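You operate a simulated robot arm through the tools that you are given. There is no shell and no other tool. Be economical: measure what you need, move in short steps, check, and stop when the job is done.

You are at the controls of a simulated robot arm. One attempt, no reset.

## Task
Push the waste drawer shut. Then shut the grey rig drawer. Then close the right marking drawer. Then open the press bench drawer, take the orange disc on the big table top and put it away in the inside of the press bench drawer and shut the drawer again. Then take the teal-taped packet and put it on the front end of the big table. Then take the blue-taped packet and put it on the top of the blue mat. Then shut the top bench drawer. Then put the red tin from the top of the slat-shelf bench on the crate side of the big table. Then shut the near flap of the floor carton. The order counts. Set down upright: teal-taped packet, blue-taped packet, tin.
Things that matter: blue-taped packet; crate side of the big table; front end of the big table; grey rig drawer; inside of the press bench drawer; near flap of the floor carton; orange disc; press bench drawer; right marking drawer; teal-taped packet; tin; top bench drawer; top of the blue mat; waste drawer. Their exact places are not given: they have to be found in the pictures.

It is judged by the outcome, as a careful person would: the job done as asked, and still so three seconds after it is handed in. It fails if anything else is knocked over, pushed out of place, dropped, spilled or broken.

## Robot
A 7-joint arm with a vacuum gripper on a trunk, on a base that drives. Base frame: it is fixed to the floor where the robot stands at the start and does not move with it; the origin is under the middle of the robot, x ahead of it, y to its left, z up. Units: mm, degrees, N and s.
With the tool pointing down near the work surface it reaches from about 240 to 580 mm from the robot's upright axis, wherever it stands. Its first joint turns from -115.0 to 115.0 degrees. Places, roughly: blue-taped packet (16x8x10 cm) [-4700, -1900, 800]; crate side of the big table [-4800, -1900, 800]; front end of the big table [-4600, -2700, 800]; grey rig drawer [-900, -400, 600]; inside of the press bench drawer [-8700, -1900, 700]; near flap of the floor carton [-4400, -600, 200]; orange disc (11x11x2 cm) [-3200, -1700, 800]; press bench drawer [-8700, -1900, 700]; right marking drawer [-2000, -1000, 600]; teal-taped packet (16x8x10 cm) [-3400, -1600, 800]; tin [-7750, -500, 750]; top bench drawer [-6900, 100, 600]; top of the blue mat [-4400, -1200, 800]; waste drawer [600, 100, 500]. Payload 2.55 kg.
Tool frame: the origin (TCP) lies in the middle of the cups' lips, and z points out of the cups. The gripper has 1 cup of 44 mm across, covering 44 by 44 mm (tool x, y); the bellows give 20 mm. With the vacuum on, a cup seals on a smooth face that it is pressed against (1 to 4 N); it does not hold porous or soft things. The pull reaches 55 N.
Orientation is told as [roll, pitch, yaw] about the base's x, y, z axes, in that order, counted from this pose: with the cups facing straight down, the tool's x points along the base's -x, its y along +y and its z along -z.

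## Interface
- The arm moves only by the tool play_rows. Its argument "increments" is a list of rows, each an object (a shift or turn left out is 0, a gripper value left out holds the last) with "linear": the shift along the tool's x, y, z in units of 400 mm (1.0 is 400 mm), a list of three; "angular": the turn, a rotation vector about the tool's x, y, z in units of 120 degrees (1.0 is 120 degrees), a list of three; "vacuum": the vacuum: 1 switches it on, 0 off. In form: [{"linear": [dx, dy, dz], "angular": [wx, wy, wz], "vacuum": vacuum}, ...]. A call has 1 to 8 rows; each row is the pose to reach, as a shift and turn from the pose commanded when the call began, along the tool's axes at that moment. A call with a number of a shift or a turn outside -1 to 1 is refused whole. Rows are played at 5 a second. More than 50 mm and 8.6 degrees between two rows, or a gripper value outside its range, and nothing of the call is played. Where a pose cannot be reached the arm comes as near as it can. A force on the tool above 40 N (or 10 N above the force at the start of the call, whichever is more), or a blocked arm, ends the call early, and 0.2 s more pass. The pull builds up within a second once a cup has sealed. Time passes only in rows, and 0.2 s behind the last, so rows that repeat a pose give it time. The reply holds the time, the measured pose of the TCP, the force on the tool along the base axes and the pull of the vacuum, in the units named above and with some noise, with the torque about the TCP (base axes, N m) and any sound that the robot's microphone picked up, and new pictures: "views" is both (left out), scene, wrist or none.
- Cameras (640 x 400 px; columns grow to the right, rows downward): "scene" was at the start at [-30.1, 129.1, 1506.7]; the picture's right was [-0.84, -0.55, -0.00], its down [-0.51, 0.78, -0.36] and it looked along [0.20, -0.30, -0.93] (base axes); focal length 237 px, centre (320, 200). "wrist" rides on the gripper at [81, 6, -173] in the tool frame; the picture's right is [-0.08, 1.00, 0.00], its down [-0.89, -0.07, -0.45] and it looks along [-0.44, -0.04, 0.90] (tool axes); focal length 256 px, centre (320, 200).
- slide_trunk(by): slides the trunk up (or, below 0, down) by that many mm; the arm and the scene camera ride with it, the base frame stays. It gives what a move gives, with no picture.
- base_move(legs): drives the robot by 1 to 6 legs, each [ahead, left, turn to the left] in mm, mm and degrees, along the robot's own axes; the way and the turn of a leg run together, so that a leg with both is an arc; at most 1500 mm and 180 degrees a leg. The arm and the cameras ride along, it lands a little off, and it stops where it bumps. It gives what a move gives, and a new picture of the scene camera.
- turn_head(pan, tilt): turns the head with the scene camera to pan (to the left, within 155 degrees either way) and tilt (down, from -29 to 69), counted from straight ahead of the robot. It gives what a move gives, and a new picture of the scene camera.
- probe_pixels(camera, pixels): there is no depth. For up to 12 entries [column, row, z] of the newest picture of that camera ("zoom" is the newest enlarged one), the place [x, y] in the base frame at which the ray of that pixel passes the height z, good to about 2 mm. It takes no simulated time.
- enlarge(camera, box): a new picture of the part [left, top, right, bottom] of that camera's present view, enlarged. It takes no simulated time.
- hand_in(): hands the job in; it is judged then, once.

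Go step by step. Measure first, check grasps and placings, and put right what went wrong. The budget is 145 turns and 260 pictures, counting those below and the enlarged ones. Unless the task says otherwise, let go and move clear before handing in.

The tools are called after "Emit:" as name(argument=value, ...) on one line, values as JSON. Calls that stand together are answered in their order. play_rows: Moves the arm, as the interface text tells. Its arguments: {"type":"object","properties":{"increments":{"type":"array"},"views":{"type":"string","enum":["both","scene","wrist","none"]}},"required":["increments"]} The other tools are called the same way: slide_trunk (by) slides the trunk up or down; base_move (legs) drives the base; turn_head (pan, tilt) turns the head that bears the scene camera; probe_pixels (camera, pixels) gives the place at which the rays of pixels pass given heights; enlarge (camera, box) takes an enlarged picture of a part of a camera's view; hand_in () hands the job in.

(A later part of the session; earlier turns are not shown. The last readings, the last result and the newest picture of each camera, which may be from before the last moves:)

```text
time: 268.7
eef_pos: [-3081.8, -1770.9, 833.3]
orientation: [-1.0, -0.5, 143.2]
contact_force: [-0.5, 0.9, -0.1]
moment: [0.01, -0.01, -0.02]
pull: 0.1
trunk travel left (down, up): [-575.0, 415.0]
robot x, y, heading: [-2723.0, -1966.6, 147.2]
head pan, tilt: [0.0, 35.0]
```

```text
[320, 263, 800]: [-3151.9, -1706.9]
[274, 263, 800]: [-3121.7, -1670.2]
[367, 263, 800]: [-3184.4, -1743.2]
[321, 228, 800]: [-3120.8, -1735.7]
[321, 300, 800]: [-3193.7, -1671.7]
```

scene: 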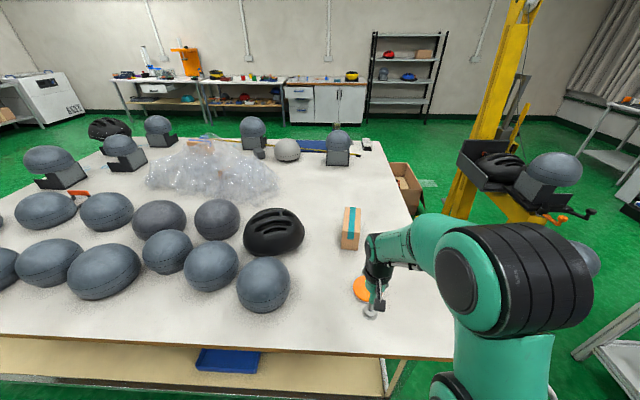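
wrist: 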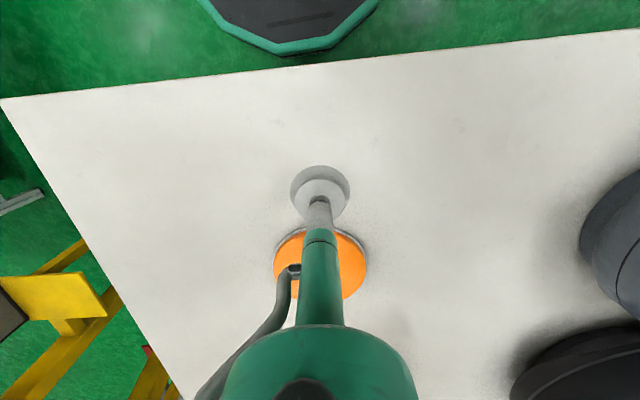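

Disc centre is (-3155,-1706). Move over it, vacuum on, and descend.

Emit:
play_rows(increments=[{"linear": [-0.12, -0.01, 0]}, {"linear": [-0.2435, -0.021, 0]}, {"linear": [-0.2435, -0.021, 0.04], "vacuum": 1}, {"linear": [-0.2435, -0.021, 0.07]}, {"linear": [-0.2435, -0.021, 0.085]}, {"linear": [-0.2435, -0.021, 0.092]}, {"linear": [-0.2435, -0.021, 0.092]}], views="wrist")

```text
time: 270.3
eef_pos: [-3154.0, -1703.3, 797.9]
orientation: [-1.0, -0.5, 143.0]
contact_force: [0.0, 0.1, -0.6]
moment: [-0.04, -0.06, -0.01]
pull: 54.0
trunk travel left (down, up): [-575.0, 415.0]
robot x, y, heading: [-2725.1, -1963.4, 146.9]
head pan, tilt: [0.0, 35.0]
```

wrist: 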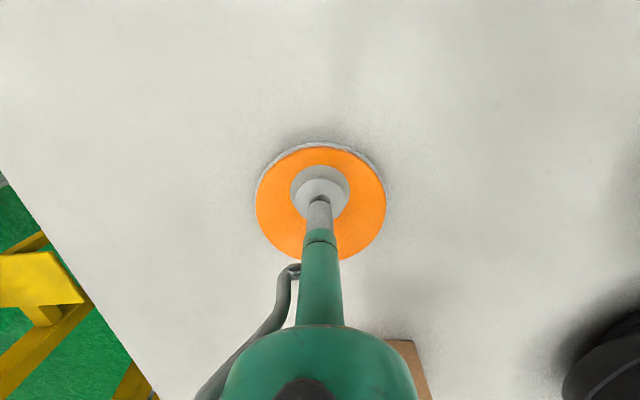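

Disc held. Lift, retract and drive back to the press bench.

Emit:
play_rows(increments=[{"linear": [0, 0, -0.05]}, {"linear": [0, 0, -0.12]}, {"linear": [0.12, 0, -0.15]}, {"linear": [0.24, 0.02, -0.15]}], views="none")

Emit:
base_move(legs=[[-613, 503, 0]])

Emit:
base_move(legs=[[-71, 1027, 0], [374, 1077, 0], [986, 44, 0], [986, 44, 0], [1072, 180, 0], [1072, 180, 0]])

```text
time: 271.3
eef_pos: [-3082.0, -1769.4, 858.0]
orientation: [-0.9, -0.6, 143.1]
contact_force: [1.0, 0.0, -1.8]
moment: [-0.06, -0.03, -0.01]
pull: 55.7
trunk travel left (down, up): [-575.0, 415.0]
robot x, y, heading: [-2725.0, -1966.8, 147.2]
head pan, tilt: [0.0, 35.0]
```

```text
time: 275.6
eef_pos: [-2843.0, -2527.4, 858.0]
orientation: [-1.1, -0.4, 143.3]
contact_force: [-0.1, 0.2, -1.1]
moment: [-0.01, -0.01, -0.02]
pull: 55.0
trunk travel left (down, up): [-575.0, 415.0]
robot x, y, heading: [-2485.5, -2724.4, 147.1]
head pan, tilt: [0.0, 35.0]
```

scene: 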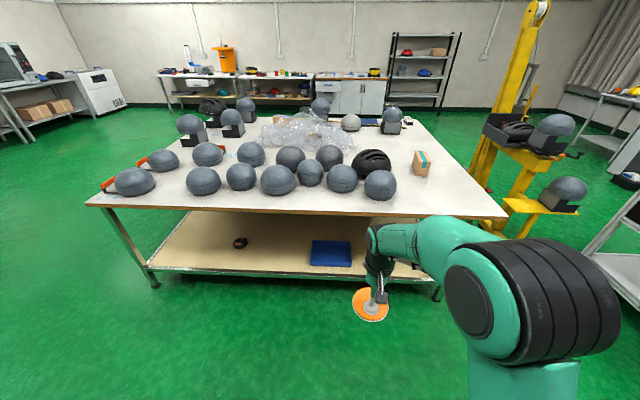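

```text
time: 306.1
eef_pos: [-7954.5, -2342.9, 856.5]
orientation: [-1.0, -0.4, 144.0]
contact_force: [0.7, -1.8, -1.2]
moment: [0.0, 0.01, 0.01]
pull: 55.1
trunk travel left (down, up): [-575.0, 415.0]
robot x, y, heading: [-7593.1, -2532.0, 148.1]
head pan, tilt: [0.0, 35.0]
```

scene: 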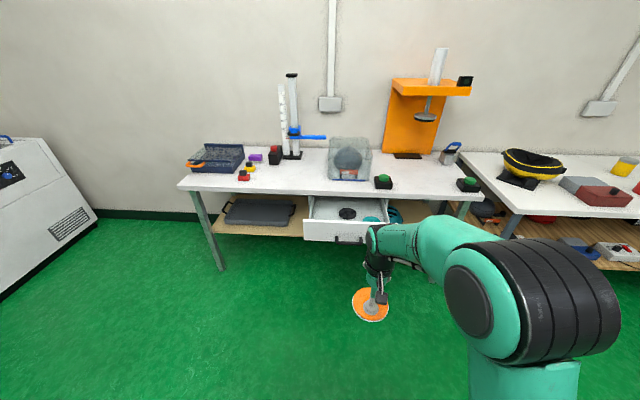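

Emit:
enlarge(camera="scene", box=[280, 170, 420, 257])

Emit:
probe_pixels(camera="zoom", pixels=[[110, 235, 740], [110, 235, 730], [400, 240, 740], [310, 190, 650], [150, 140, 740], [420, 225, 650], [180, 85, 780]])

```text
4.57 times, centred on (350, 214) of scene
```

zoom: 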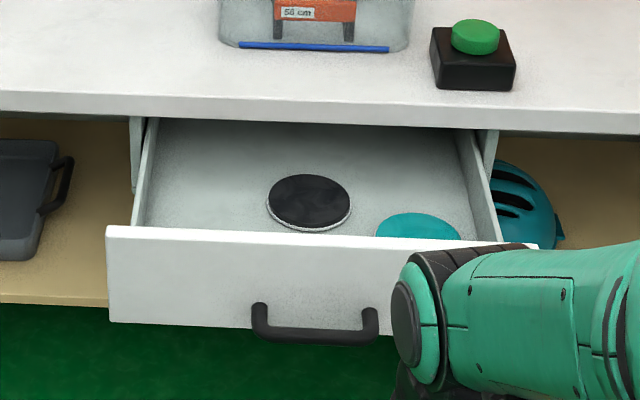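

```text
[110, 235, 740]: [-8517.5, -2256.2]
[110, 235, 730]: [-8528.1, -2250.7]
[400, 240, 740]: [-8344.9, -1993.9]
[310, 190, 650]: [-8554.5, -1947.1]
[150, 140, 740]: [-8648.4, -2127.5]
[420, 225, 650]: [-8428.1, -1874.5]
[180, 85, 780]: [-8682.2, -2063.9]
```

The black and teal discs are at centre/right; the left of the drawer is free. Target is u≈-6800, s≈5545, so I'll drive up.

Emit:
base_move(legs=[[451, 114, 0]])

Emit:
play_rows(increments=[{"linear": [-0.02, 0, 0]}], views="wrist")

```text
time: 308.9
eef_pos: [-8394.3, -2204.1, 857.7]
orientation: [-1.2, -0.4, 144.2]
contact_force: [-0.3, 0.5, -2.0]
moment: [-0.01, -0.04, 0.0]
pull: 55.2
trunk travel left (down, up): [-575.0, 415.0]
robot x, y, heading: [-8034.4, -2392.7, 148.2]
head pan, tilt: [0.0, 35.0]
```

scene: 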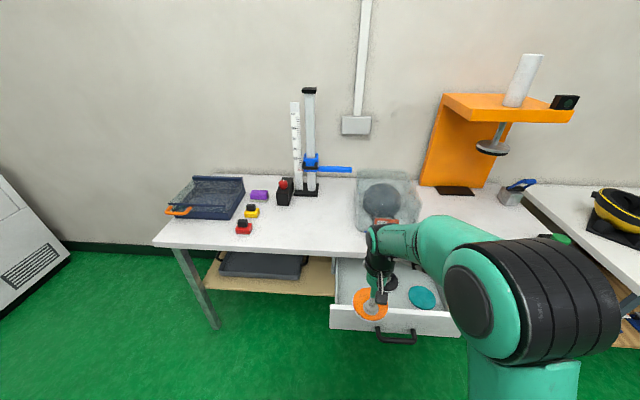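

```text
time: 309.3
eef_pos: [-8399.4, -2199.3, 857.0]
orientation: [-1.1, -0.3, 144.1]
contact_force: [0.1, -0.2, -2.4]
moment: [-0.03, -0.03, -0.01]
pull: 55.2
trunk travel left (down, up): [-575.0, 415.0]
robot x, y, heading: [-8031.4, -2392.6, 148.2]
head pan, tilt: [0.0, 35.0]
```

wrist: 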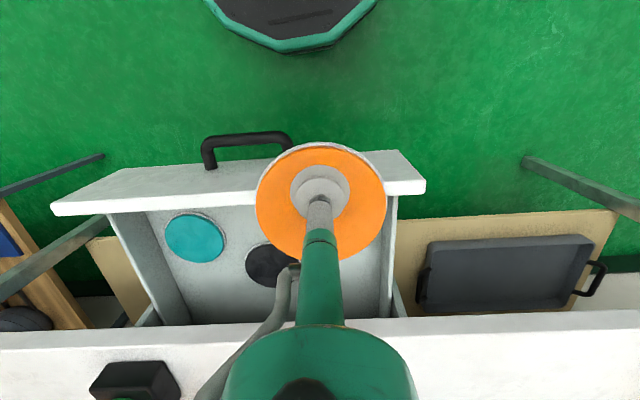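

Emit:
probe_pixels(camera="wrist", pixels=[[425, 188, 745], [55, 210, 745], [397, 200, 740], [388, 314, 740], [380, 300, 650], [195, 238, 650], [266, 264, 650], [165, 238, 650], [226, 238, 650], [600, 313, 780], [245, 264, 650]])

```text
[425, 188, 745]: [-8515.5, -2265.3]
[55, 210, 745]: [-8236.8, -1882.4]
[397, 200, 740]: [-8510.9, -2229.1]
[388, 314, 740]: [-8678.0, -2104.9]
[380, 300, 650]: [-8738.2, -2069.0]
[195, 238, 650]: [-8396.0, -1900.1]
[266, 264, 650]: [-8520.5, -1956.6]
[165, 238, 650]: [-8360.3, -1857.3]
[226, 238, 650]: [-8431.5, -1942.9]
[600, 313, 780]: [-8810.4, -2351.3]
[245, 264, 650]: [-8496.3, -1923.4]
```

TCP is aligned at u=-6799. Extend 145 mm, lower the trunk, then set down gently.

Emit:
play_rows(increments=[{"linear": [-0.09, -0.0015, 0]}, {"linear": [-0.18, -0.003, 0]}, {"linear": [-0.27, -0.0045, 0]}, {"linear": [-0.3625, -0.006, 0]}, {"linear": [-0.3625, -0.006, 0]}], views="none")

Emit:
slide_trunk(by=-170)

Emit:
play_rows(increments=[{"linear": [0, 0, 0.03]}, {"linear": [0, 0, 0.06]}, {"linear": [0, 0, 0.075]}, {"linear": [0, 0, 0.085]}, {"linear": [0, 0, 0.092]}], views="wrist")

```text
time: 310.5
eef_pos: [-8500.5, -2121.9, 844.0]
orientation: [-1.1, -0.3, 144.2]
contact_force: [-0.2, 0.0, -1.4]
moment: [-0.01, -0.04, -0.02]
pull: 55.0
out of reach, approached as far as the arm can: row 4, 5
trunk travel left (down, up): [-575.0, 415.0]
robot x, y, heading: [-8027.4, -2396.3, 148.1]
head pan, tilt: [0.0, 35.0]
```

```text
time: 312.4
eef_pos: [-8499.6, -2121.7, 675.9]
orientation: [-1.0, -0.4, 144.2]
contact_force: [-0.3, 0.7, -1.3]
moment: [-0.03, -0.02, -0.01]
pull: 55.0
trunk travel left (down, up): [-405.0, 585.0]
robot x, y, heading: [-8030.0, -2393.4, 148.4]
head pan, tilt: [0.0, 35.0]
```

```text
time: 313.2
eef_pos: [-8508.6, -2115.7, 658.4]
orientation: [-0.9, -2.2, 144.2]
contact_force: [-1.5, 2.0, 10.2]
moment: [-0.5, -0.15, 0.03]
pull: 54.8
trunk travel left (down, up): [-405.0, 585.0]
robot x, y, heading: [-8029.0, -2389.4, 147.9]
head pan, tilt: [0.0, 35.0]
stopped in row 3: the force on the tool passed its limit (the readings are from after the stop); the commanded pose is now the measured one
```

wrist: 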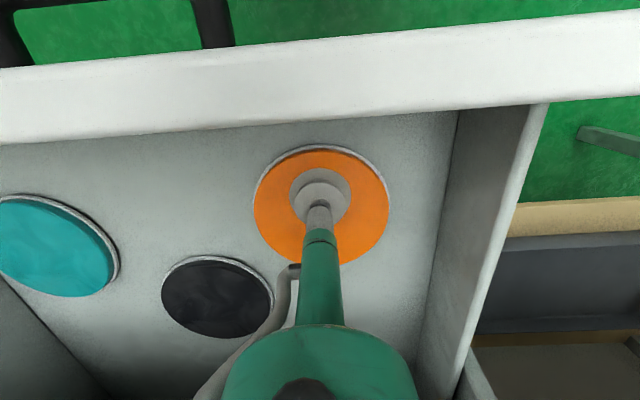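

The disc rests flat on the drawer floor, clear of the others. Release and lift.

Emit:
play_rows(increments=[{"linear": [0, 0, 0], "vacuum": 0}, {"linear": [0, 0, 0]}, {"linear": [0, 0, 0]}, {"linear": [0, 0, 0]}, {"linear": [0, 0, -0.02]}], views="none")

Emit:
slide_trunk(by=170)

Emit:
play_rows(increments=[{"linear": [0.1, 0, 0]}, {"linear": [0.2, 0, 0]}, {"linear": [0.3, 0, 0]}, {"linear": [0.35, 0, 0]}], views="wrist")

```text
time: 314.4
eef_pos: [-8506.5, -2117.9, 664.0]
orientation: [-0.9, -1.6, 144.3]
contact_force: [1.1, 0.4, 0.3]
moment: [0.01, -0.01, 0.01]
pull: 0.1
trunk travel left (down, up): [-405.0, 585.0]
robot x, y, heading: [-8029.0, -2390.0, 147.9]
head pan, tilt: [0.0, 35.0]
```

```text
time: 316.3
eef_pos: [-8508.2, -2117.5, 832.9]
orientation: [-0.9, -1.6, 144.3]
contact_force: [-0.2, -0.2, 0.2]
moment: [0.0, 0.0, 0.0]
pull: 0.1
trunk travel left (down, up): [-575.0, 415.0]
robot x, y, heading: [-8026.0, -2393.7, 148.3]
head pan, tilt: [0.0, 35.0]
```

```text
time: 317.3
eef_pos: [-8394.0, -2199.5, 829.4]
orientation: [-1.0, -1.6, 144.1]
contact_force: [-0.3, 0.7, -0.2]
moment: [-0.04, -0.02, -0.02]
pull: 0.1
trunk travel left (down, up): [-575.0, 415.0]
robot x, y, heading: [-8034.2, -2394.2, 148.1]
head pan, tilt: [0.0, 35.0]
```

wrist: 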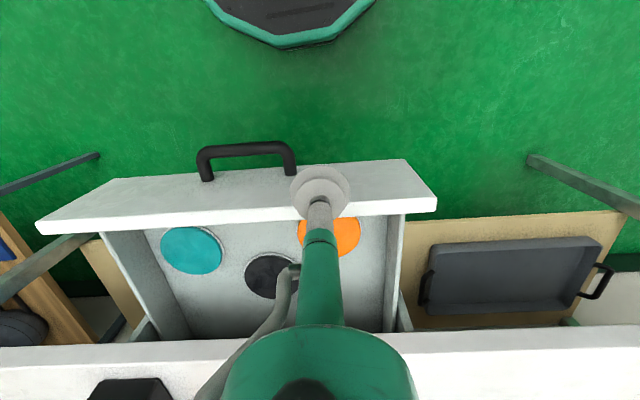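

The disc is inside. I'll step back and left of the handle, lower in front of the drawer, and push it shut.

Emit:
base_move(legs=[[-45, 38, 0]])

Emit:
slide_trunk(by=-140)

Emit:
base_move(legs=[[90, -6, 0]])

Emit:
play_rows(increments=[{"linear": [0, 0, 0]}], views="wrist")

```text
time: 318.3
eef_pos: [-8375.4, -2255.5, 830.2]
orientation: [-1.0, -1.6, 144.3]
contact_force: [0.4, 0.5, 0.3]
moment: [0.04, 0.01, 0.02]
pull: 0.1
trunk travel left (down, up): [-575.0, 415.0]
robot x, y, heading: [-8009.9, -2449.5, 148.3]
head pan, tilt: [0.0, 35.0]
```

scene: 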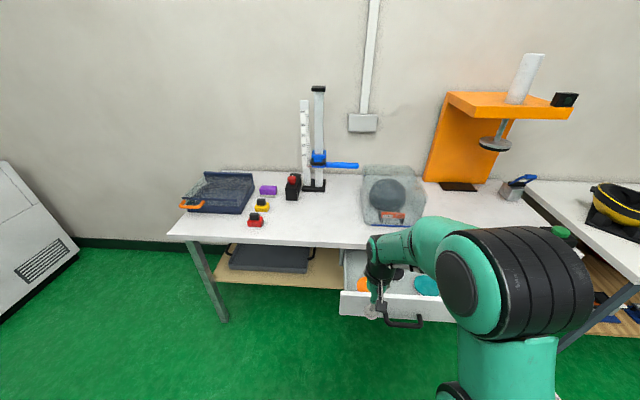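

```text
time: 319.9
eef_pos: [-8375.7, -2255.8, 690.1]
orientation: [-1.0, -1.5, 144.2]
contact_force: [0.8, -0.2, 0.3]
moment: [0.02, 0.04, -0.02]
pull: 0.0
trunk travel left (down, up): [-435.0, 555.0]
robot x, y, heading: [-8013.2, -2450.2, 148.4]
head pan, tilt: [0.0, 35.0]
```

```text
time: 321.0
eef_pos: [-8448.6, -2203.1, 690.0]
orientation: [-0.9, -1.5, 144.1]
contact_force: [-0.3, 0.0, 0.3]
moment: [-0.03, -0.03, -0.02]
pull: 0.1
trunk travel left (down, up): [-435.0, 555.0]
robot x, y, heading: [-8087.9, -2396.7, 148.1]
head pan, tilt: [0.0, 35.0]
```

scene: 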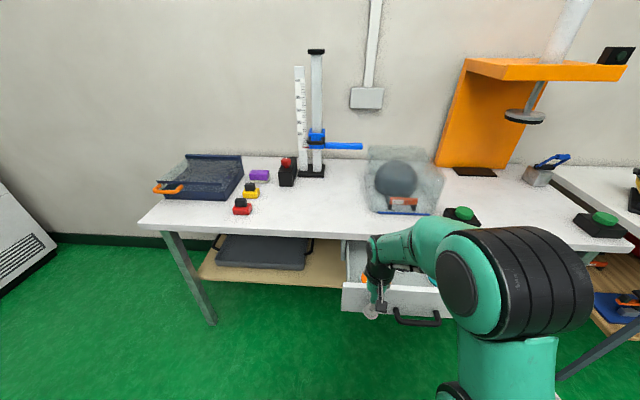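

```text
time: 321.4
eef_pos: [-8449.6, -2202.3, 689.3]
orientation: [-0.8, -1.6, 144.1]
contact_force: [0.8, 0.5, 0.3]
moment: [-0.01, -0.01, -0.01]
pull: 0.0
trunk travel left (down, up): [-435.0, 555.0]
robot x, y, heading: [-8088.5, -2392.3, 148.0]
head pan, tilt: [0.0, 35.0]
```

wrist: 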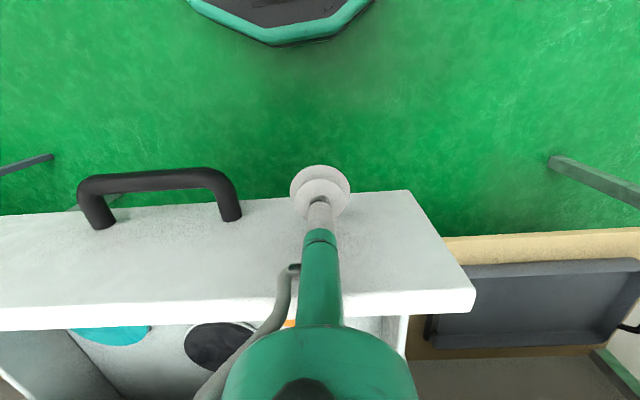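

Emit:
base_move(legs=[[100, -8, 0]])

Emit:
play_rows(increments=[{"linear": [-0.045, -0.001, 0]}, {"linear": [-0.09, -0.0015, 0]}, {"linear": [-0.135, -0.002, 0]}, {"linear": [-0.18, -0.003, 0]}, {"linear": [-0.225, -0.004, 0]}, {"linear": [-0.27, -0.005, 0]}, {"linear": [-0.31, -0.005, 0]}, {"linear": [-0.34, -0.005, 0]}], views="both")

```text
time: 322.6
eef_pos: [-8528.2, -2143.1, 689.3]
orientation: [-0.9, -1.6, 144.1]
contact_force: [0.1, 0.0, -0.8]
moment: [-0.01, 0.0, 0.0]
pull: 0.1
trunk travel left (down, up): [-435.0, 555.0]
robot x, y, heading: [-8165.4, -2332.6, 148.0]
head pan, tilt: [0.0, 35.0]
```

scene: 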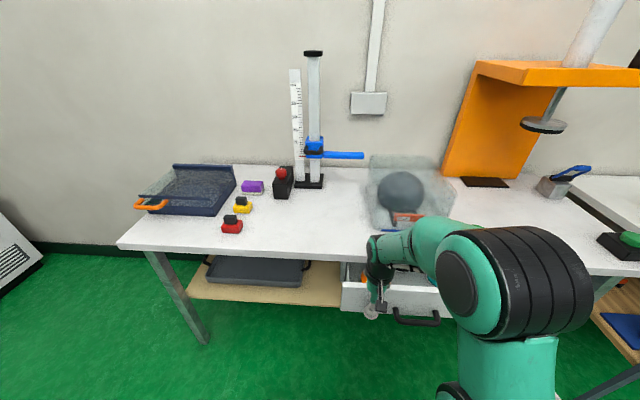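

```text
time: 324.1
eef_pos: [-8605.5, -2083.5, 683.7]
orientation: [-1.0, 1.3, 144.1]
contact_force: [8.1, -6.2, 3.0]
moment: [0.04, 0.08, -0.01]
pull: 0.1
trunk travel left (down, up): [-435.0, 555.0]
robot x, y, heading: [-8168.7, -2338.4, 148.0]
head pan, tilt: [0.0, 35.0]
stopped in row 7: the force on the tool passed its limit (the readings are from after the stop); the commanded pose is now the measured one
```

scene: 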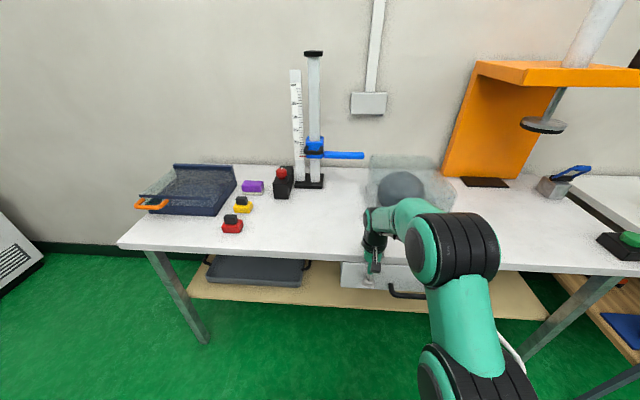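
wrist: 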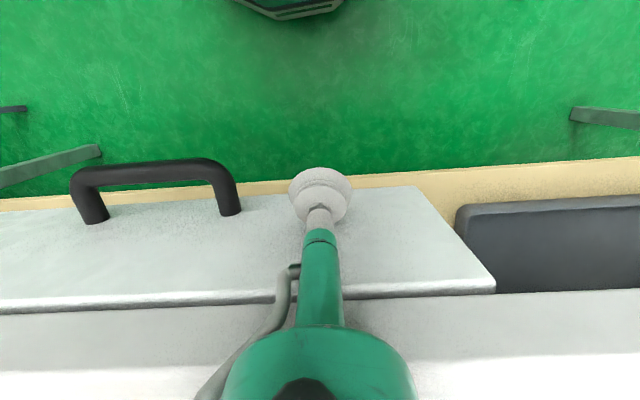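

Stopped at s=5634 as expected, so the press bench drawer is shut with the disc inside. I'll back off, raise and drive round to the teal packet.

Emit:
base_move(legs=[[-537, -219, -1]])

Emit:
slide_trunk(by=240)

Emit:
base_move(legs=[[-1072, -180, 0], [-1072, -180, 0], [-986, -44, 0], [-986, -44, 0], [-374, -1077, 0], [71, -1027, 0]])

```text
time: 327.4
eef_pos: [-8031.5, -2176.9, 685.7]
orientation: [-1.1, 0.8, 143.1]
contact_force: [0.5, -0.8, 0.0]
moment: [-0.01, 0.0, 0.0]
pull: 0.2
trunk travel left (down, up): [-435.0, 555.0]
robot x, y, heading: [-7597.8, -2438.6, 147.2]
head pan, tilt: [0.0, 35.0]
```

scene: 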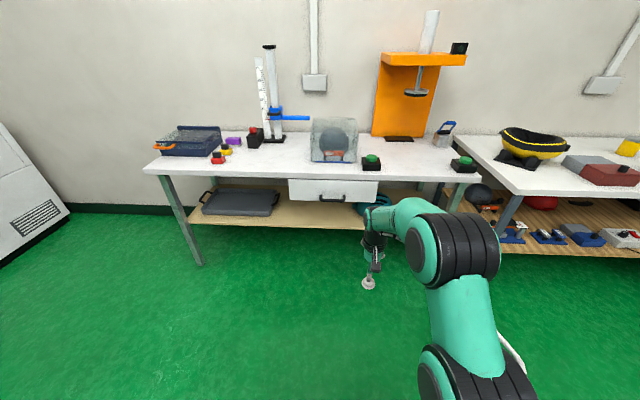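

```text
time: 329.9
eef_pos: [-8031.6, -2177.2, 923.9]
orientation: [-1.0, 0.9, 143.1]
contact_force: [-0.2, -0.2, -0.3]
moment: [-0.01, -0.01, 0.02]
pull: 0.2
trunk travel left (down, up): [-675.0, 315.0]
robot x, y, heading: [-7589.4, -2437.9, 147.0]
head pan, tilt: [0.0, 35.0]
```

```text
time: 360.5
eef_pos: [-2931.8, -2456.2, 924.4]
orientation: [-1.1, 0.8, 143.0]
contact_force: [0.3, 0.1, 1.2]
moment: [-0.05, -0.03, -0.03]
pull: 0.1
trunk travel left (down, up): [-675.0, 315.0]
robot x, y, heading: [-2489.7, -2719.0, 146.8]
head pan, tilt: [0.0, 35.0]
```

scene: 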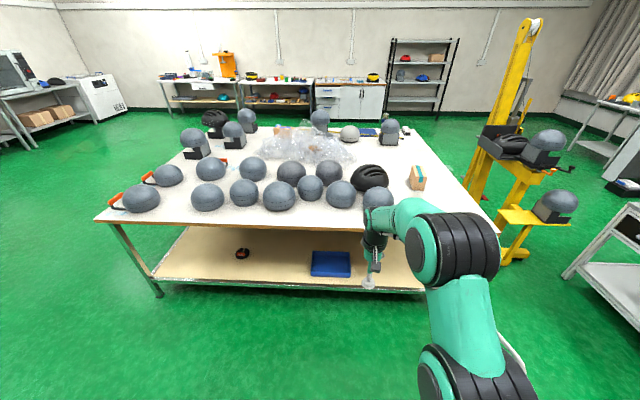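

Emit:
enlarge(camera="scene", box=[380, 120, 600, 280])

Emit:
probe_pixels(camera="zoom", pixels=[[105, 150, 880], [105, 190, 780], [290, 85, 850], [370, 110, 850], [360, 255, 600], [390, 400, 0], [290, 60, 850], [120, 130, 880], [85, 180, 780], [125, 195, 780]])

```text
2.50 times, centred on (490, 200) of scene
```

zoom: 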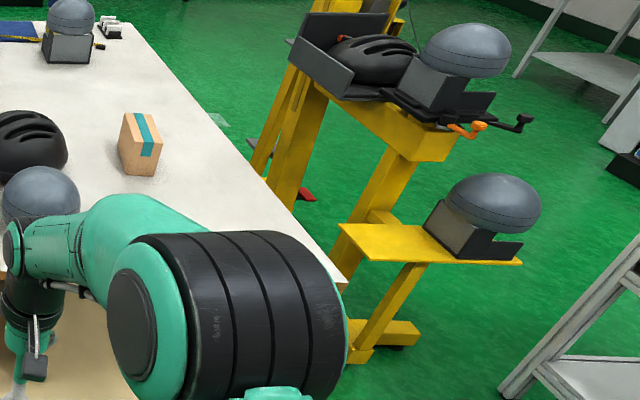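

```text
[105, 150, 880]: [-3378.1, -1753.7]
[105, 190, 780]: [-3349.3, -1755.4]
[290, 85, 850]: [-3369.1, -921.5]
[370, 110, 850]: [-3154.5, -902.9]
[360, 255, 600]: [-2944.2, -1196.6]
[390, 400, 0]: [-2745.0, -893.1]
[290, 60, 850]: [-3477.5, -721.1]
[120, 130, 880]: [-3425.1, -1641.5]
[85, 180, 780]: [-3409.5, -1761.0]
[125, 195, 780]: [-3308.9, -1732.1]
```

Emit:
enlarge(camera="scene", box=[396, 150, 444, 200])

Emit:
probe_pixels(camera="zoom", pixels=[[320, 200, 780], [320, 200, 880]])

```text
8.00 times, centred on (420, 175) of scene
```

zoom: 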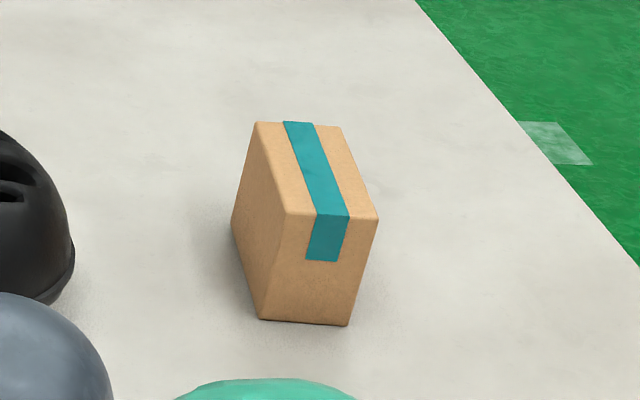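

```text
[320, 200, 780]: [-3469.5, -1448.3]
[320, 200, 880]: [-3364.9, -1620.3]
```

Emit:
probe_pixels(camera="zoom", pixels=[[258, 320, 780], [348, 326, 780], [286, 216, 880], [376, 219, 880], [254, 124, 880], [338, 127, 880], [232, 220, 780], [318, 172, 880], [500, 105, 780]])

```text
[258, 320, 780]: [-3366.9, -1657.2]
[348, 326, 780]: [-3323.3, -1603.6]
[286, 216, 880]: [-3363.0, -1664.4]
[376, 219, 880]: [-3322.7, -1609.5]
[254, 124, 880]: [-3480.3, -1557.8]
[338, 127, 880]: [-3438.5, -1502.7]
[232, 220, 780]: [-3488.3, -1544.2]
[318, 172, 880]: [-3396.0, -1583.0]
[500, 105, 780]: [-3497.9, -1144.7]
```

The packet's top centre is (-3401,-1584), about 470 mm in from the left edge, so I need extra reach. I'll raise the trunk and test how far the arm reaches with the tool down at z≈900 here in the open aisle.

Emit:
slide_trunk(by=310)

Emit:
play_rows(increments=[{"linear": [0, 0, 0.11]}, {"linear": [0, 0, 0.22]}, {"linear": [-0.02, 0, 0.33]}, {"linear": [-0.06, 0, 0.44]}, {"linear": [-0.1, 0, 0.55]}, {"linear": [-0.14, 0, 0.66]}, {"linear": [-0.18, 0, 0.77]}, {"linear": [-0.22, 0, 0.85]}], views="none")

Emit:
play_rows(increments=[{"linear": [-0.05, 0, 0]}, {"linear": [-0.1, 0, 0]}, {"linear": [-0.15, 0, 0]}, {"linear": [-0.2, 0, 0]}], views="none")

```text
time: 363.6
eef_pos: [-2933.3, -2456.8, 1234.8]
orientation: [-1.2, 0.9, 143.0]
contact_force: [-0.3, 0.1, -0.7]
moment: [-0.01, -0.01, 0.03]
pull: 0.0
trunk travel left (down, up): [-985.0, 5.0]
robot x, y, heading: [-2494.8, -2719.2, 146.9]
head pan, tilt: [0.0, 35.0]
```

```text
time: 365.4
eef_pos: [-2996.0, -2399.7, 894.6]
orientation: [-1.1, 0.7, 142.9]
contact_force: [-0.5, 0.3, 0.9]
moment: [-0.02, -0.02, 0.01]
pull: 0.1
trunk travel left (down, up): [-985.0, 5.0]
robot x, y, heading: [-2494.6, -2722.9, 147.2]
head pan, tilt: [0.0, 35.0]
```

```text
time: 366.4
eef_pos: [-3026.1, -2375.4, 902.3]
orientation: [-1.2, 0.9, 143.0]
contact_force: [0.2, -0.2, 0.0]
moment: [-0.01, -0.03, 0.01]
pull: 0.2
out of reach, approached as far as the arm can: row 3, 4
trunk travel left (down, up): [-985.0, 5.0]
robot x, y, heading: [-2496.1, -2721.7, 147.0]
head pan, tilt: [0.0, 35.0]
```

Vertical reach grows to about 636 mm with the trunk up. I check neighbouring headforms near the approach line.

Emit:
probe_pixels(camera="scene", pixels=[[394, 195, 850], [378, 207, 790], [388, 178, 850], [370, 190, 790], [394, 195, 900], [388, 178, 900], [425, 293, 0], [400, 290, 150], [160, 297, 0]])

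Emit:
turn_head(pan=-10, tilt=45)

```text
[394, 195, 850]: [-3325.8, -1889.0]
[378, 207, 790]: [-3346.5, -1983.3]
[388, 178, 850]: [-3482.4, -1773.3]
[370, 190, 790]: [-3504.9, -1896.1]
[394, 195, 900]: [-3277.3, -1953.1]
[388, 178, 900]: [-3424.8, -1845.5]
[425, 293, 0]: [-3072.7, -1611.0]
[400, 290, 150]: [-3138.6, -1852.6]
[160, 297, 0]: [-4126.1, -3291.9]
```

```text
time: 367.1
eef_pos: [-3026.7, -2375.0, 902.6]
orientation: [-1.0, 0.6, 143.1]
contact_force: [0.2, 0.2, -0.4]
moment: [0.01, -0.01, -0.01]
pull: 0.0
trunk travel left (down, up): [-985.0, 5.0]
robot x, y, heading: [-2491.0, -2727.3, 147.1]
head pan, tilt: [-10.0, 45.0]
```

scene: 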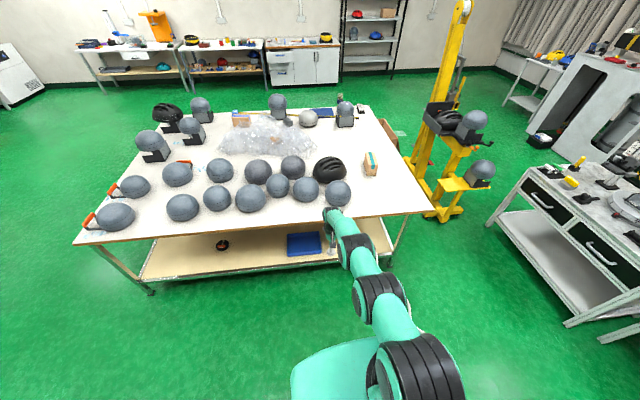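

Clear by about 195 mm. I'll raise the tool, shift sideways, then drive in until close to the table.

Emit:
play_rows(increments=[{"linear": [0.05, 0, -0.04]}, {"linear": [0.1, 0, -0.08]}, {"linear": [0.15, 0, -0.1]}], views="none")

Emit:
base_move(legs=[[-23, -412, 0], [570, -32, 0], [120, -7, 0]])

Emit:
play_rows(increments=[{"linear": [0, 0, 0]}], views="wrist")

```text
time: 367.9
eef_pos: [-2978.0, -2411.8, 943.3]
orientation: [-1.1, 0.9, 143.0]
contact_force: [-1.5, 0.9, 0.2]
moment: [0.04, -0.01, 0.0]
pull: 0.1
trunk travel left (down, up): [-985.0, 5.0]
robot x, y, heading: [-2490.9, -2721.3, 147.0]
head pan, tilt: [-10.0, 45.0]
```

```text
time: 374.1
eef_pos: [-3282.3, -1666.6, 943.0]
orientation: [-1.1, 0.8, 142.7]
contact_force: [0.4, 0.1, 0.4]
moment: [0.02, -0.02, -0.04]
pull: 0.0
trunk travel left (down, up): [-985.0, 5.0]
robot x, y, heading: [-2798.8, -1975.8, 146.7]
head pan, tilt: [-10.0, 45.0]
```

scene: 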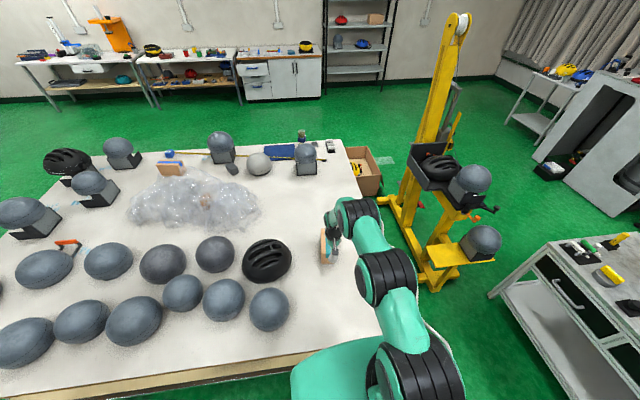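

```text
time: 374.5
eef_pos: [-3281.3, -1667.1, 943.9]
orientation: [-1.1, 0.8, 142.6]
contact_force: [-0.6, -0.2, -0.1]
moment: [-0.03, -0.02, 0.01]
pull: 0.0
trunk travel left (down, up): [-985.0, 5.0]
robot x, y, heading: [-2798.7, -1976.3, 146.6]
head pan, tilt: [-10.0, 45.0]
```

wrist: 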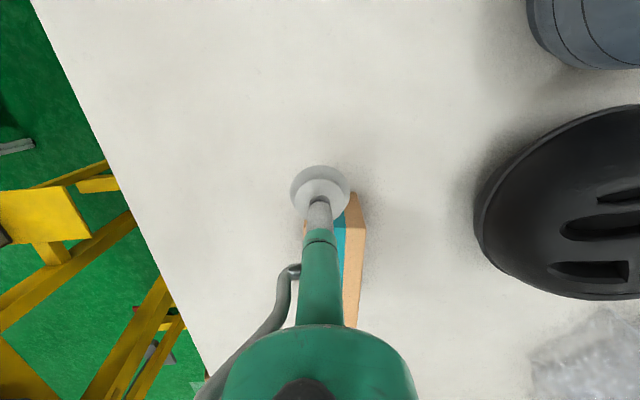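

Emit:
turn_head(pan=15, tilt=69)

```text
time: 375.4
eef_pos: [-3283.3, -1665.4, 942.6]
orientation: [-1.1, 0.8, 142.7]
contact_force: [0.1, -0.4, -0.2]
moment: [0.01, -0.01, -0.03]
pull: 0.0
trunk travel left (down, up): [-985.0, 5.0]
robot x, y, heading: [-2800.3, -1977.1, 146.7]
head pan, tilt: [15.0, 68.8]
```

scene: 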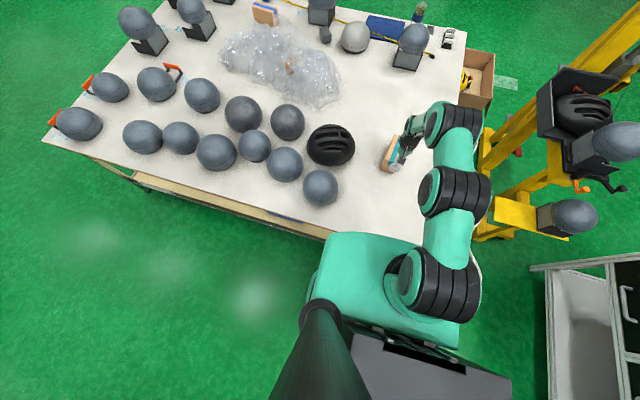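

Drive ahead another 35 mm cautiously and extend with a slight tilt.

Emit:
base_move(legs=[[35, 0, 0]])

Emit:
play_rows(increments=[{"linear": [-0.06, 0.01, 0], "angular": [0, -0.02, 0]}, {"linear": [-0.11, 0.02, 0], "angular": [0, -0.04, 0]}, {"linear": [-0.15, 0.025, 0], "angular": [0, -0.05, 0]}], views="wrist")

```text
time: 376.3
eef_pos: [-3302.8, -1653.7, 940.6]
orientation: [-1.0, 1.0, 142.8]
contact_force: [0.0, 0.2, -0.2]
moment: [-0.03, -0.04, 0.0]
pull: 0.0
trunk travel left (down, up): [-985.0, 5.0]
robot x, y, heading: [-2815.6, -1968.4, 146.9]
head pan, tilt: [15.0, 68.8]
stopped in leg 1: the robot was blocked; the commanded pose is now the measured one
```

scene: 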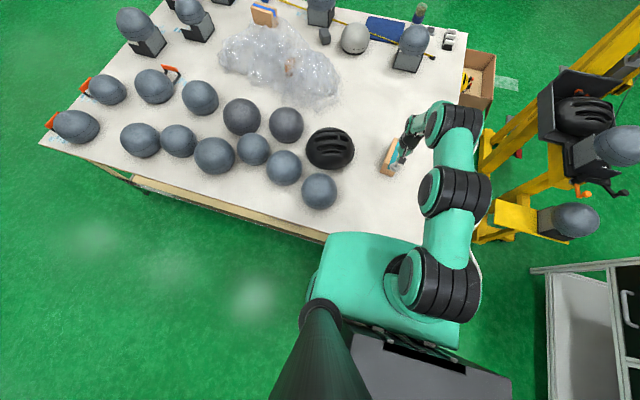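

```text
time: 377.1
eef_pos: [-3354.4, -1627.1, 943.5]
orientation: [-1.1, -5.3, 142.8]
contact_force: [0.4, -1.1, -0.7]
moment: [0.03, 0.02, 0.01]
pull: 0.0
trunk travel left (down, up): [-985.0, 5.0]
robot x, y, heading: [-2814.5, -1963.4, 146.6]
head pan, tilt: [15.0, 68.8]
```

wrist: 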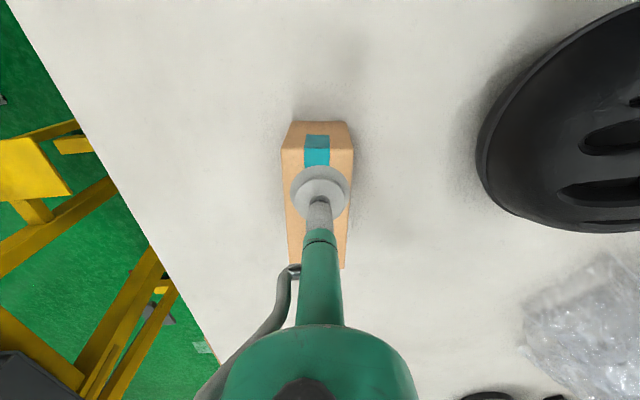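

Blocked after 18 mm, fine. The tool is above the packet; I descend along the tool with a bit more forward, vacuum on.

Emit:
play_rows(increments=[{"linear": [-0.02, 0, 0.05], "vacuum": 1}, {"linear": [-0.03, 0, 0.1]}, {"linear": [-0.035, 0, 0.13]}, {"linear": [-0.035, 0, 0.15]}, {"linear": [-0.035, 0, 0.162]}, {"linear": [-0.035, 0, 0.168]}, {"linear": [-0.035, 0, 0.168]}], views="wrist")

```text
time: 378.7
eef_pos: [-3374.9, -1605.9, 891.4]
orientation: [-1.0, -6.5, 142.5]
contact_force: [0.0, -0.3, -3.3]
moment: [-0.1, -0.14, 0.03]
pull: 55.2
trunk travel left (down, up): [-985.0, 5.0]
robot x, y, heading: [-2815.0, -1964.5, 146.8]
head pan, tilt: [15.0, 68.8]
```

wrist: 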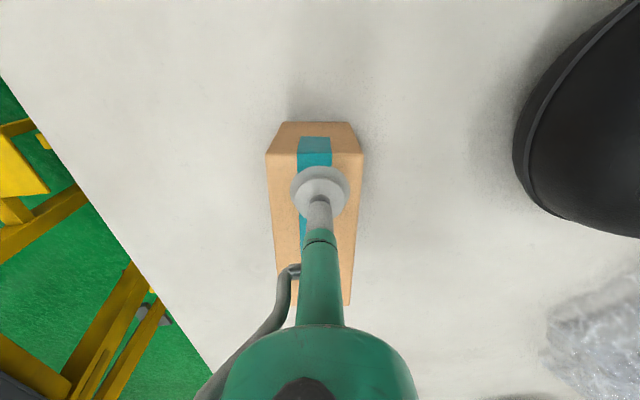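

Sealed with 55 N. Lift gently while retracting.

Emit:
play_rows(increments=[{"linear": [0, 0, -0.03]}, {"linear": [0.02, 0, -0.07]}, {"linear": [0.06, 0, -0.12]}, {"linear": [0.12, 0, -0.18], "angular": [0, 0.02, 0]}, {"linear": [0.2, 0, -0.24], "angular": [0, 0.04, 0]}, {"linear": [0.28, 0, -0.28], "angular": [0, 0.055, 0]}, {"linear": [0.36, 0, -0.32], "angular": [0, 0.055, 0]}], views="wrist")

```text
time: 380.3
eef_pos: [-3246.5, -1710.6, 992.6]
orientation: [-1.1, 1.4, 142.7]
contact_force: [0.3, 0.3, -3.1]
moment: [-0.18, -0.13, -0.03]
pull: 54.7
out of reach, approached as far as the arm can: row 2
trunk travel left (down, up): [-985.0, 5.0]
robot x, y, heading: [-2817.8, -1964.9, 146.7]
head pan, tilt: [15.0, 68.8]
```

wrist: 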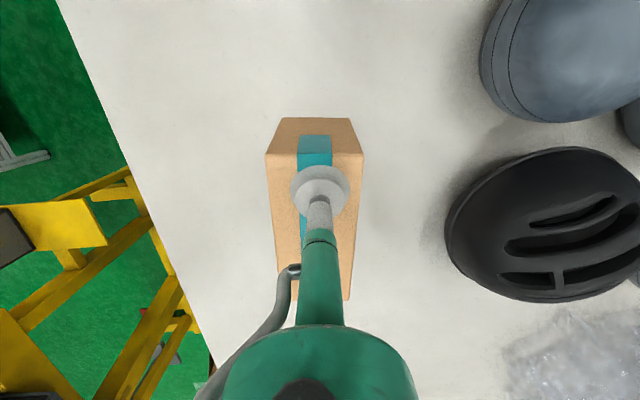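

The packet hangs securely. Back out and drive round to the front end, then turn to face it.

Emit:
base_move(legs=[[-692, 39, 0], [-113, 611, 0], [91, 957, 0], [397, 1037, 0], [1360, 113, 0], [0, 0, -94.4]])

Emit:
turn_head(pan=0, tilt=40)

```text
time: 407.6
eef_pos: [-4904.9, -3300.0, 992.8]
orientation: [-1.1, 1.5, 48.0]
contact_force: [-1.0, 0.5, -3.5]
moment: [-0.15, 0.21, 0.02]
pull: 54.7
trunk travel left (down, up): [-985.0, 5.0]
robot x, y, heading: [-5198.6, -3705.9, 52.0]
head pan, tilt: [15.0, 68.8]
```

scene: 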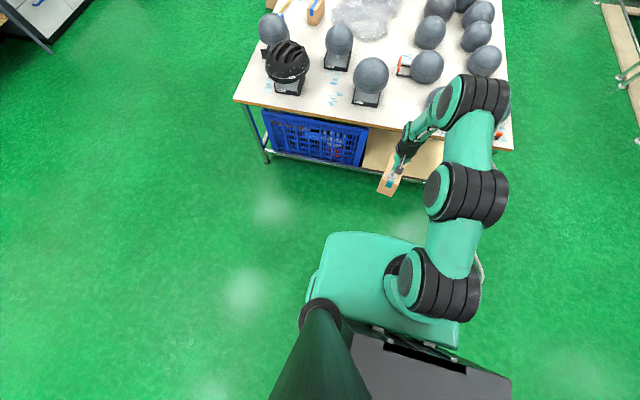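

```text
time: 408.5
eef_pos: [-4905.0, -3300.0, 991.7]
orientation: [-1.0, 1.4, 47.9]
contact_force: [-1.0, 0.2, -3.0]
moment: [-0.14, 0.19, -0.01]
pull: 54.8
trunk travel left (down, up): [-985.0, 5.0]
robot x, y, heading: [-5197.8, -3707.8, 51.8]
head pan, tilt: [0.0, 40.0]
```

scene: 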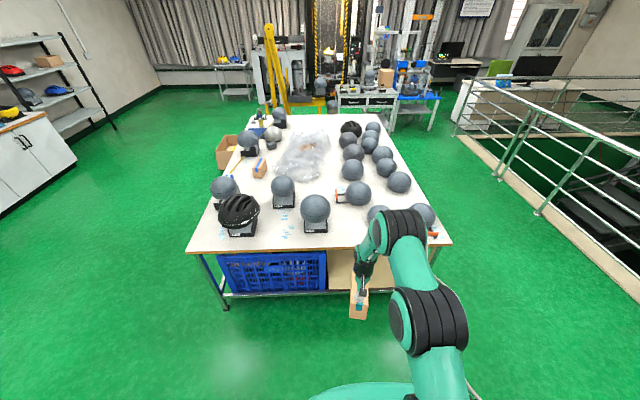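

Emit:
enlarge(camera="scene", box=[180, 150, 460, 325])

Emit:
probe_pixels(camera="zoom", pixels=[[25, 228, 780], [610, 212, 780], [185, 195, 780], [110, 195, 780], [285, 190, 780], [340, 190, 780], [235, 190, 780], [385, 185, 780], [410, 200, 780], [230, 130, 780]])

```text
2.29 times, centred on (320, 238) of scene
```

zoom: 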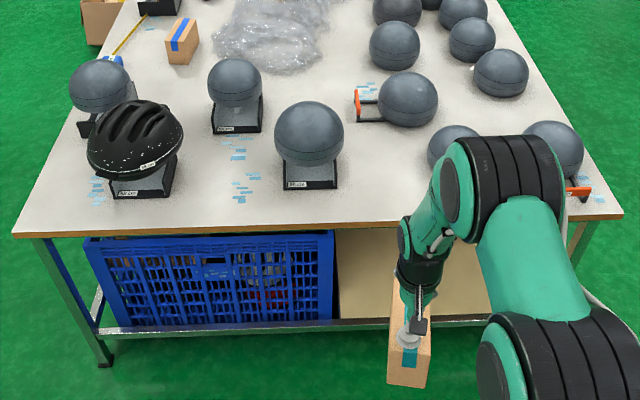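

```text
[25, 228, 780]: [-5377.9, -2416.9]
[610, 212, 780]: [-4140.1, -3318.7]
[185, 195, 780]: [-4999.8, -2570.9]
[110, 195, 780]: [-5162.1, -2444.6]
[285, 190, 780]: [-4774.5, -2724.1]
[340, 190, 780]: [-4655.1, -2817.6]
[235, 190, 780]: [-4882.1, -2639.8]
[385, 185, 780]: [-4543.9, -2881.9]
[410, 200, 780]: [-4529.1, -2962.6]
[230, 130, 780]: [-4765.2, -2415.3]
```

Gap between the helmet stand and the next headform (e≈-2390) is about 270 mm wide. I'll slide sideways and then drive in over that spot.

Emit:
base_move(legs=[[-14, 376, 0], [400, 14, 0]])

Emit:
play_rows(increments=[{"linear": [0, 0, 0]}], views="wrist")

```text
time: 413.0
eef_pos: [-4974.8, -2754.9, 990.7]
orientation: [-1.1, 1.4, 48.0]
contact_force: [-0.1, 0.6, -2.3]
moment: [-0.14, 0.17, -0.01]
pull: 54.9
trunk travel left (down, up): [-985.0, 5.0]
robot x, y, heading: [-5266.3, -3162.4, 52.0]
head pan, tilt: [0.0, 40.0]
```

scene: 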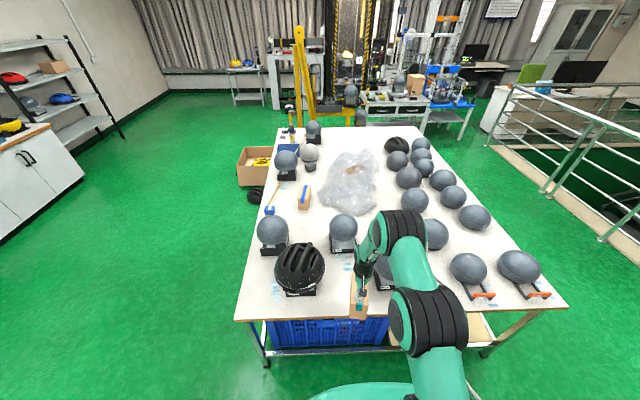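

```text
time: 413.4
eef_pos: [-4974.4, -2755.0, 990.2]
orientation: [-1.1, 1.5, 48.1]
contact_force: [0.1, -0.1, -3.6]
moment: [-0.13, 0.18, 0.01]
pull: 55.1
trunk travel left (down, up): [-985.0, 5.0]
robot x, y, heading: [-5265.8, -3165.0, 51.9]
head pan, tilt: [0.0, 40.0]
```

wrist: 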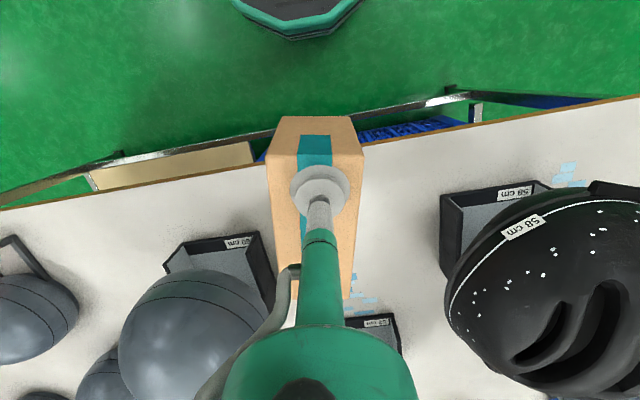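

Emit:
probe_pixels(camera="wrist", pixels=[[258, 235, 830], [275, 300, 830], [443, 195, 830], [450, 240, 830], [445, 250, 950], [275, 305, 900], [365, 320, 820], [397, 318, 820]])

```text
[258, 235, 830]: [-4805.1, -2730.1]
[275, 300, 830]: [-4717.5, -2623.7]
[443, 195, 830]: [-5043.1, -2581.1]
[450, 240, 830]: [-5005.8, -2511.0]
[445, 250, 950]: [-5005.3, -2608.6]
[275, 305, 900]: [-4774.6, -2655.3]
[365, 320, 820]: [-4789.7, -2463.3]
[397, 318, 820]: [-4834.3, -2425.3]
```

Gap centre is e≈-2400. Drive in 138 mm, rotate the packet 10° square, then descend.

Emit:
base_move(legs=[[138, 8, 0]])

Emit:
play_rows(increments=[{"linear": [0, 0, 0.04], "angular": [0, 0, -0.04]}, {"linear": [0, 0, 0.1], "angular": [0, 0, -0.083]}, {"linear": [0, 0, 0.16], "angular": [0, 0, -0.083]}, {"linear": [0, 0, 0.2], "angular": [0, 0, -0.083]}], views="wrist")

```text
time: 414.7
eef_pos: [-4896.6, -2640.0, 992.4]
orientation: [-1.2, 1.5, 48.1]
contact_force: [1.0, 0.2, -4.4]
moment: [-0.15, 0.16, -0.02]
pull: 55.4
trunk travel left (down, up): [-985.0, 5.0]
robot x, y, heading: [-5188.7, -3045.4, 52.0]
head pan, tilt: [0.0, 40.0]
```

scene: 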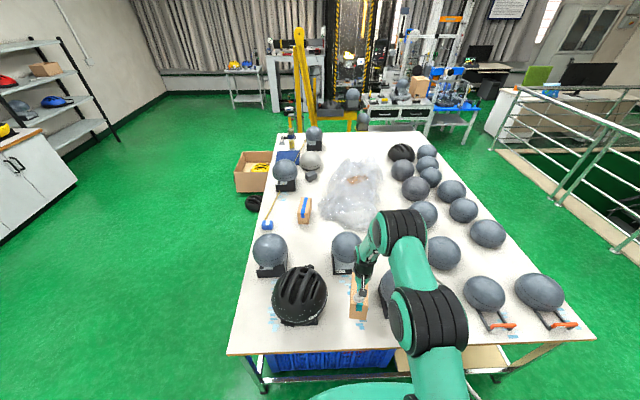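

```text
time: 415.7
eef_pos: [-4896.1, -2642.5, 910.6]
orientation: [-0.8, 1.6, 58.0]
contact_force: [0.2, 0.3, -3.2]
moment: [-0.18, 0.15, 0.01]
pull: 54.9
trunk travel left (down, up): [-985.0, 5.0]
robot x, y, heading: [-5184.2, -3050.3, 52.0]
head pan, tilt: [0.0, 40.0]
```

wrist: 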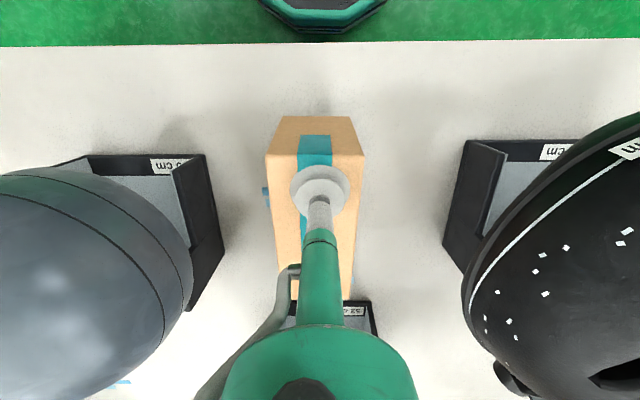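

Well centred and square. Lower in fine steps until contact.

Emit:
play_rows(increments=[{"linear": [0, 0, 0.015]}, {"linear": [0, 0, 0.03]}, {"linear": [0, 0, 0.042]}, {"linear": [0, 0, 0.05]}, {"linear": [0, 0, 0.058]}], views="wrist")

```text
time: 416.9
eef_pos: [-4896.4, -2644.2, 889.0]
orientation: [-0.8, 1.5, 58.0]
contact_force: [-1.2, -2.0, 5.0]
moment: [0.55, -0.13, 0.02]
pull: 54.8
trunk travel left (down, up): [-985.0, 5.0]
robot x, y, heading: [-5188.8, -3049.7, 52.1]
head pan, tilt: [0.0, 40.0]
```

wrist: 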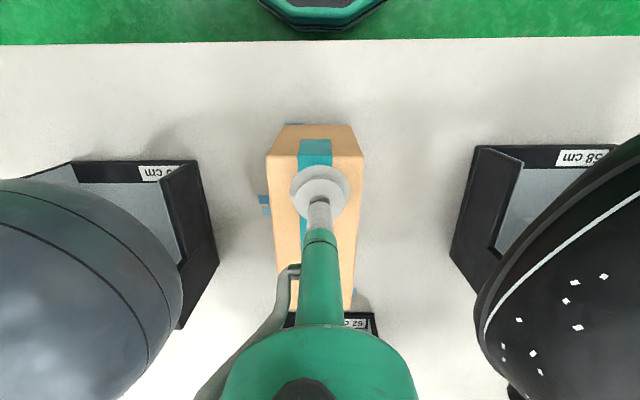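

Contact. Release and lift straight up, then back off.

Emit:
play_rows(increments=[{"linear": [0, 0, 0], "vacuum": 0}, {"linear": [0, 0, 0]}, {"linear": [0, 0, 0]}, {"linear": [0, 0, 0]}, {"linear": [0, 0, -0.04]}, {"linear": [0, 0, -0.12]}, {"linear": [0, 0, -0.22]}, {"linear": [0, 0, -0.3]}], views="wrist")

Emit:
base_move(legs=[[-350, 0, 0]])

```text
time: 418.7
eef_pos: [-4896.4, -2641.1, 1009.7]
orientation: [-0.8, 1.6, 58.0]
contact_force: [0.2, -0.8, -0.7]
moment: [0.02, -0.01, 0.0]
pull: 0.1
trunk travel left (down, up): [-985.0, 5.0]
robot x, y, heading: [-5188.7, -3045.5, 52.0]
head pan, tilt: [0.0, 40.0]
```

wrist: 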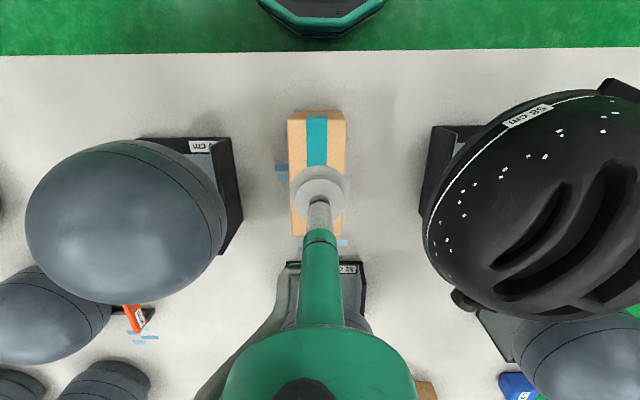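

```text
time: 421.0
eef_pos: [-5109.5, -2914.1, 1010.1]
orientation: [-0.8, 1.6, 58.0]
contact_force: [-0.7, -0.1, 0.3]
moment: [-0.04, 0.02, 0.01]
pull: 0.1
trunk travel left (down, up): [-985.0, 5.0]
robot x, y, heading: [-5401.3, -3323.8, 52.0]
head pan, tilt: [0.0, 40.0]
```

scene: 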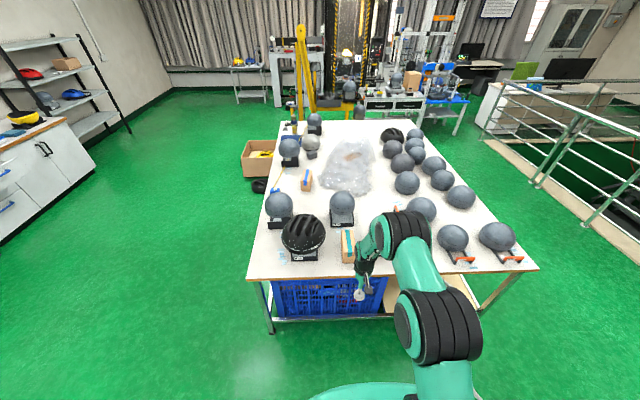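

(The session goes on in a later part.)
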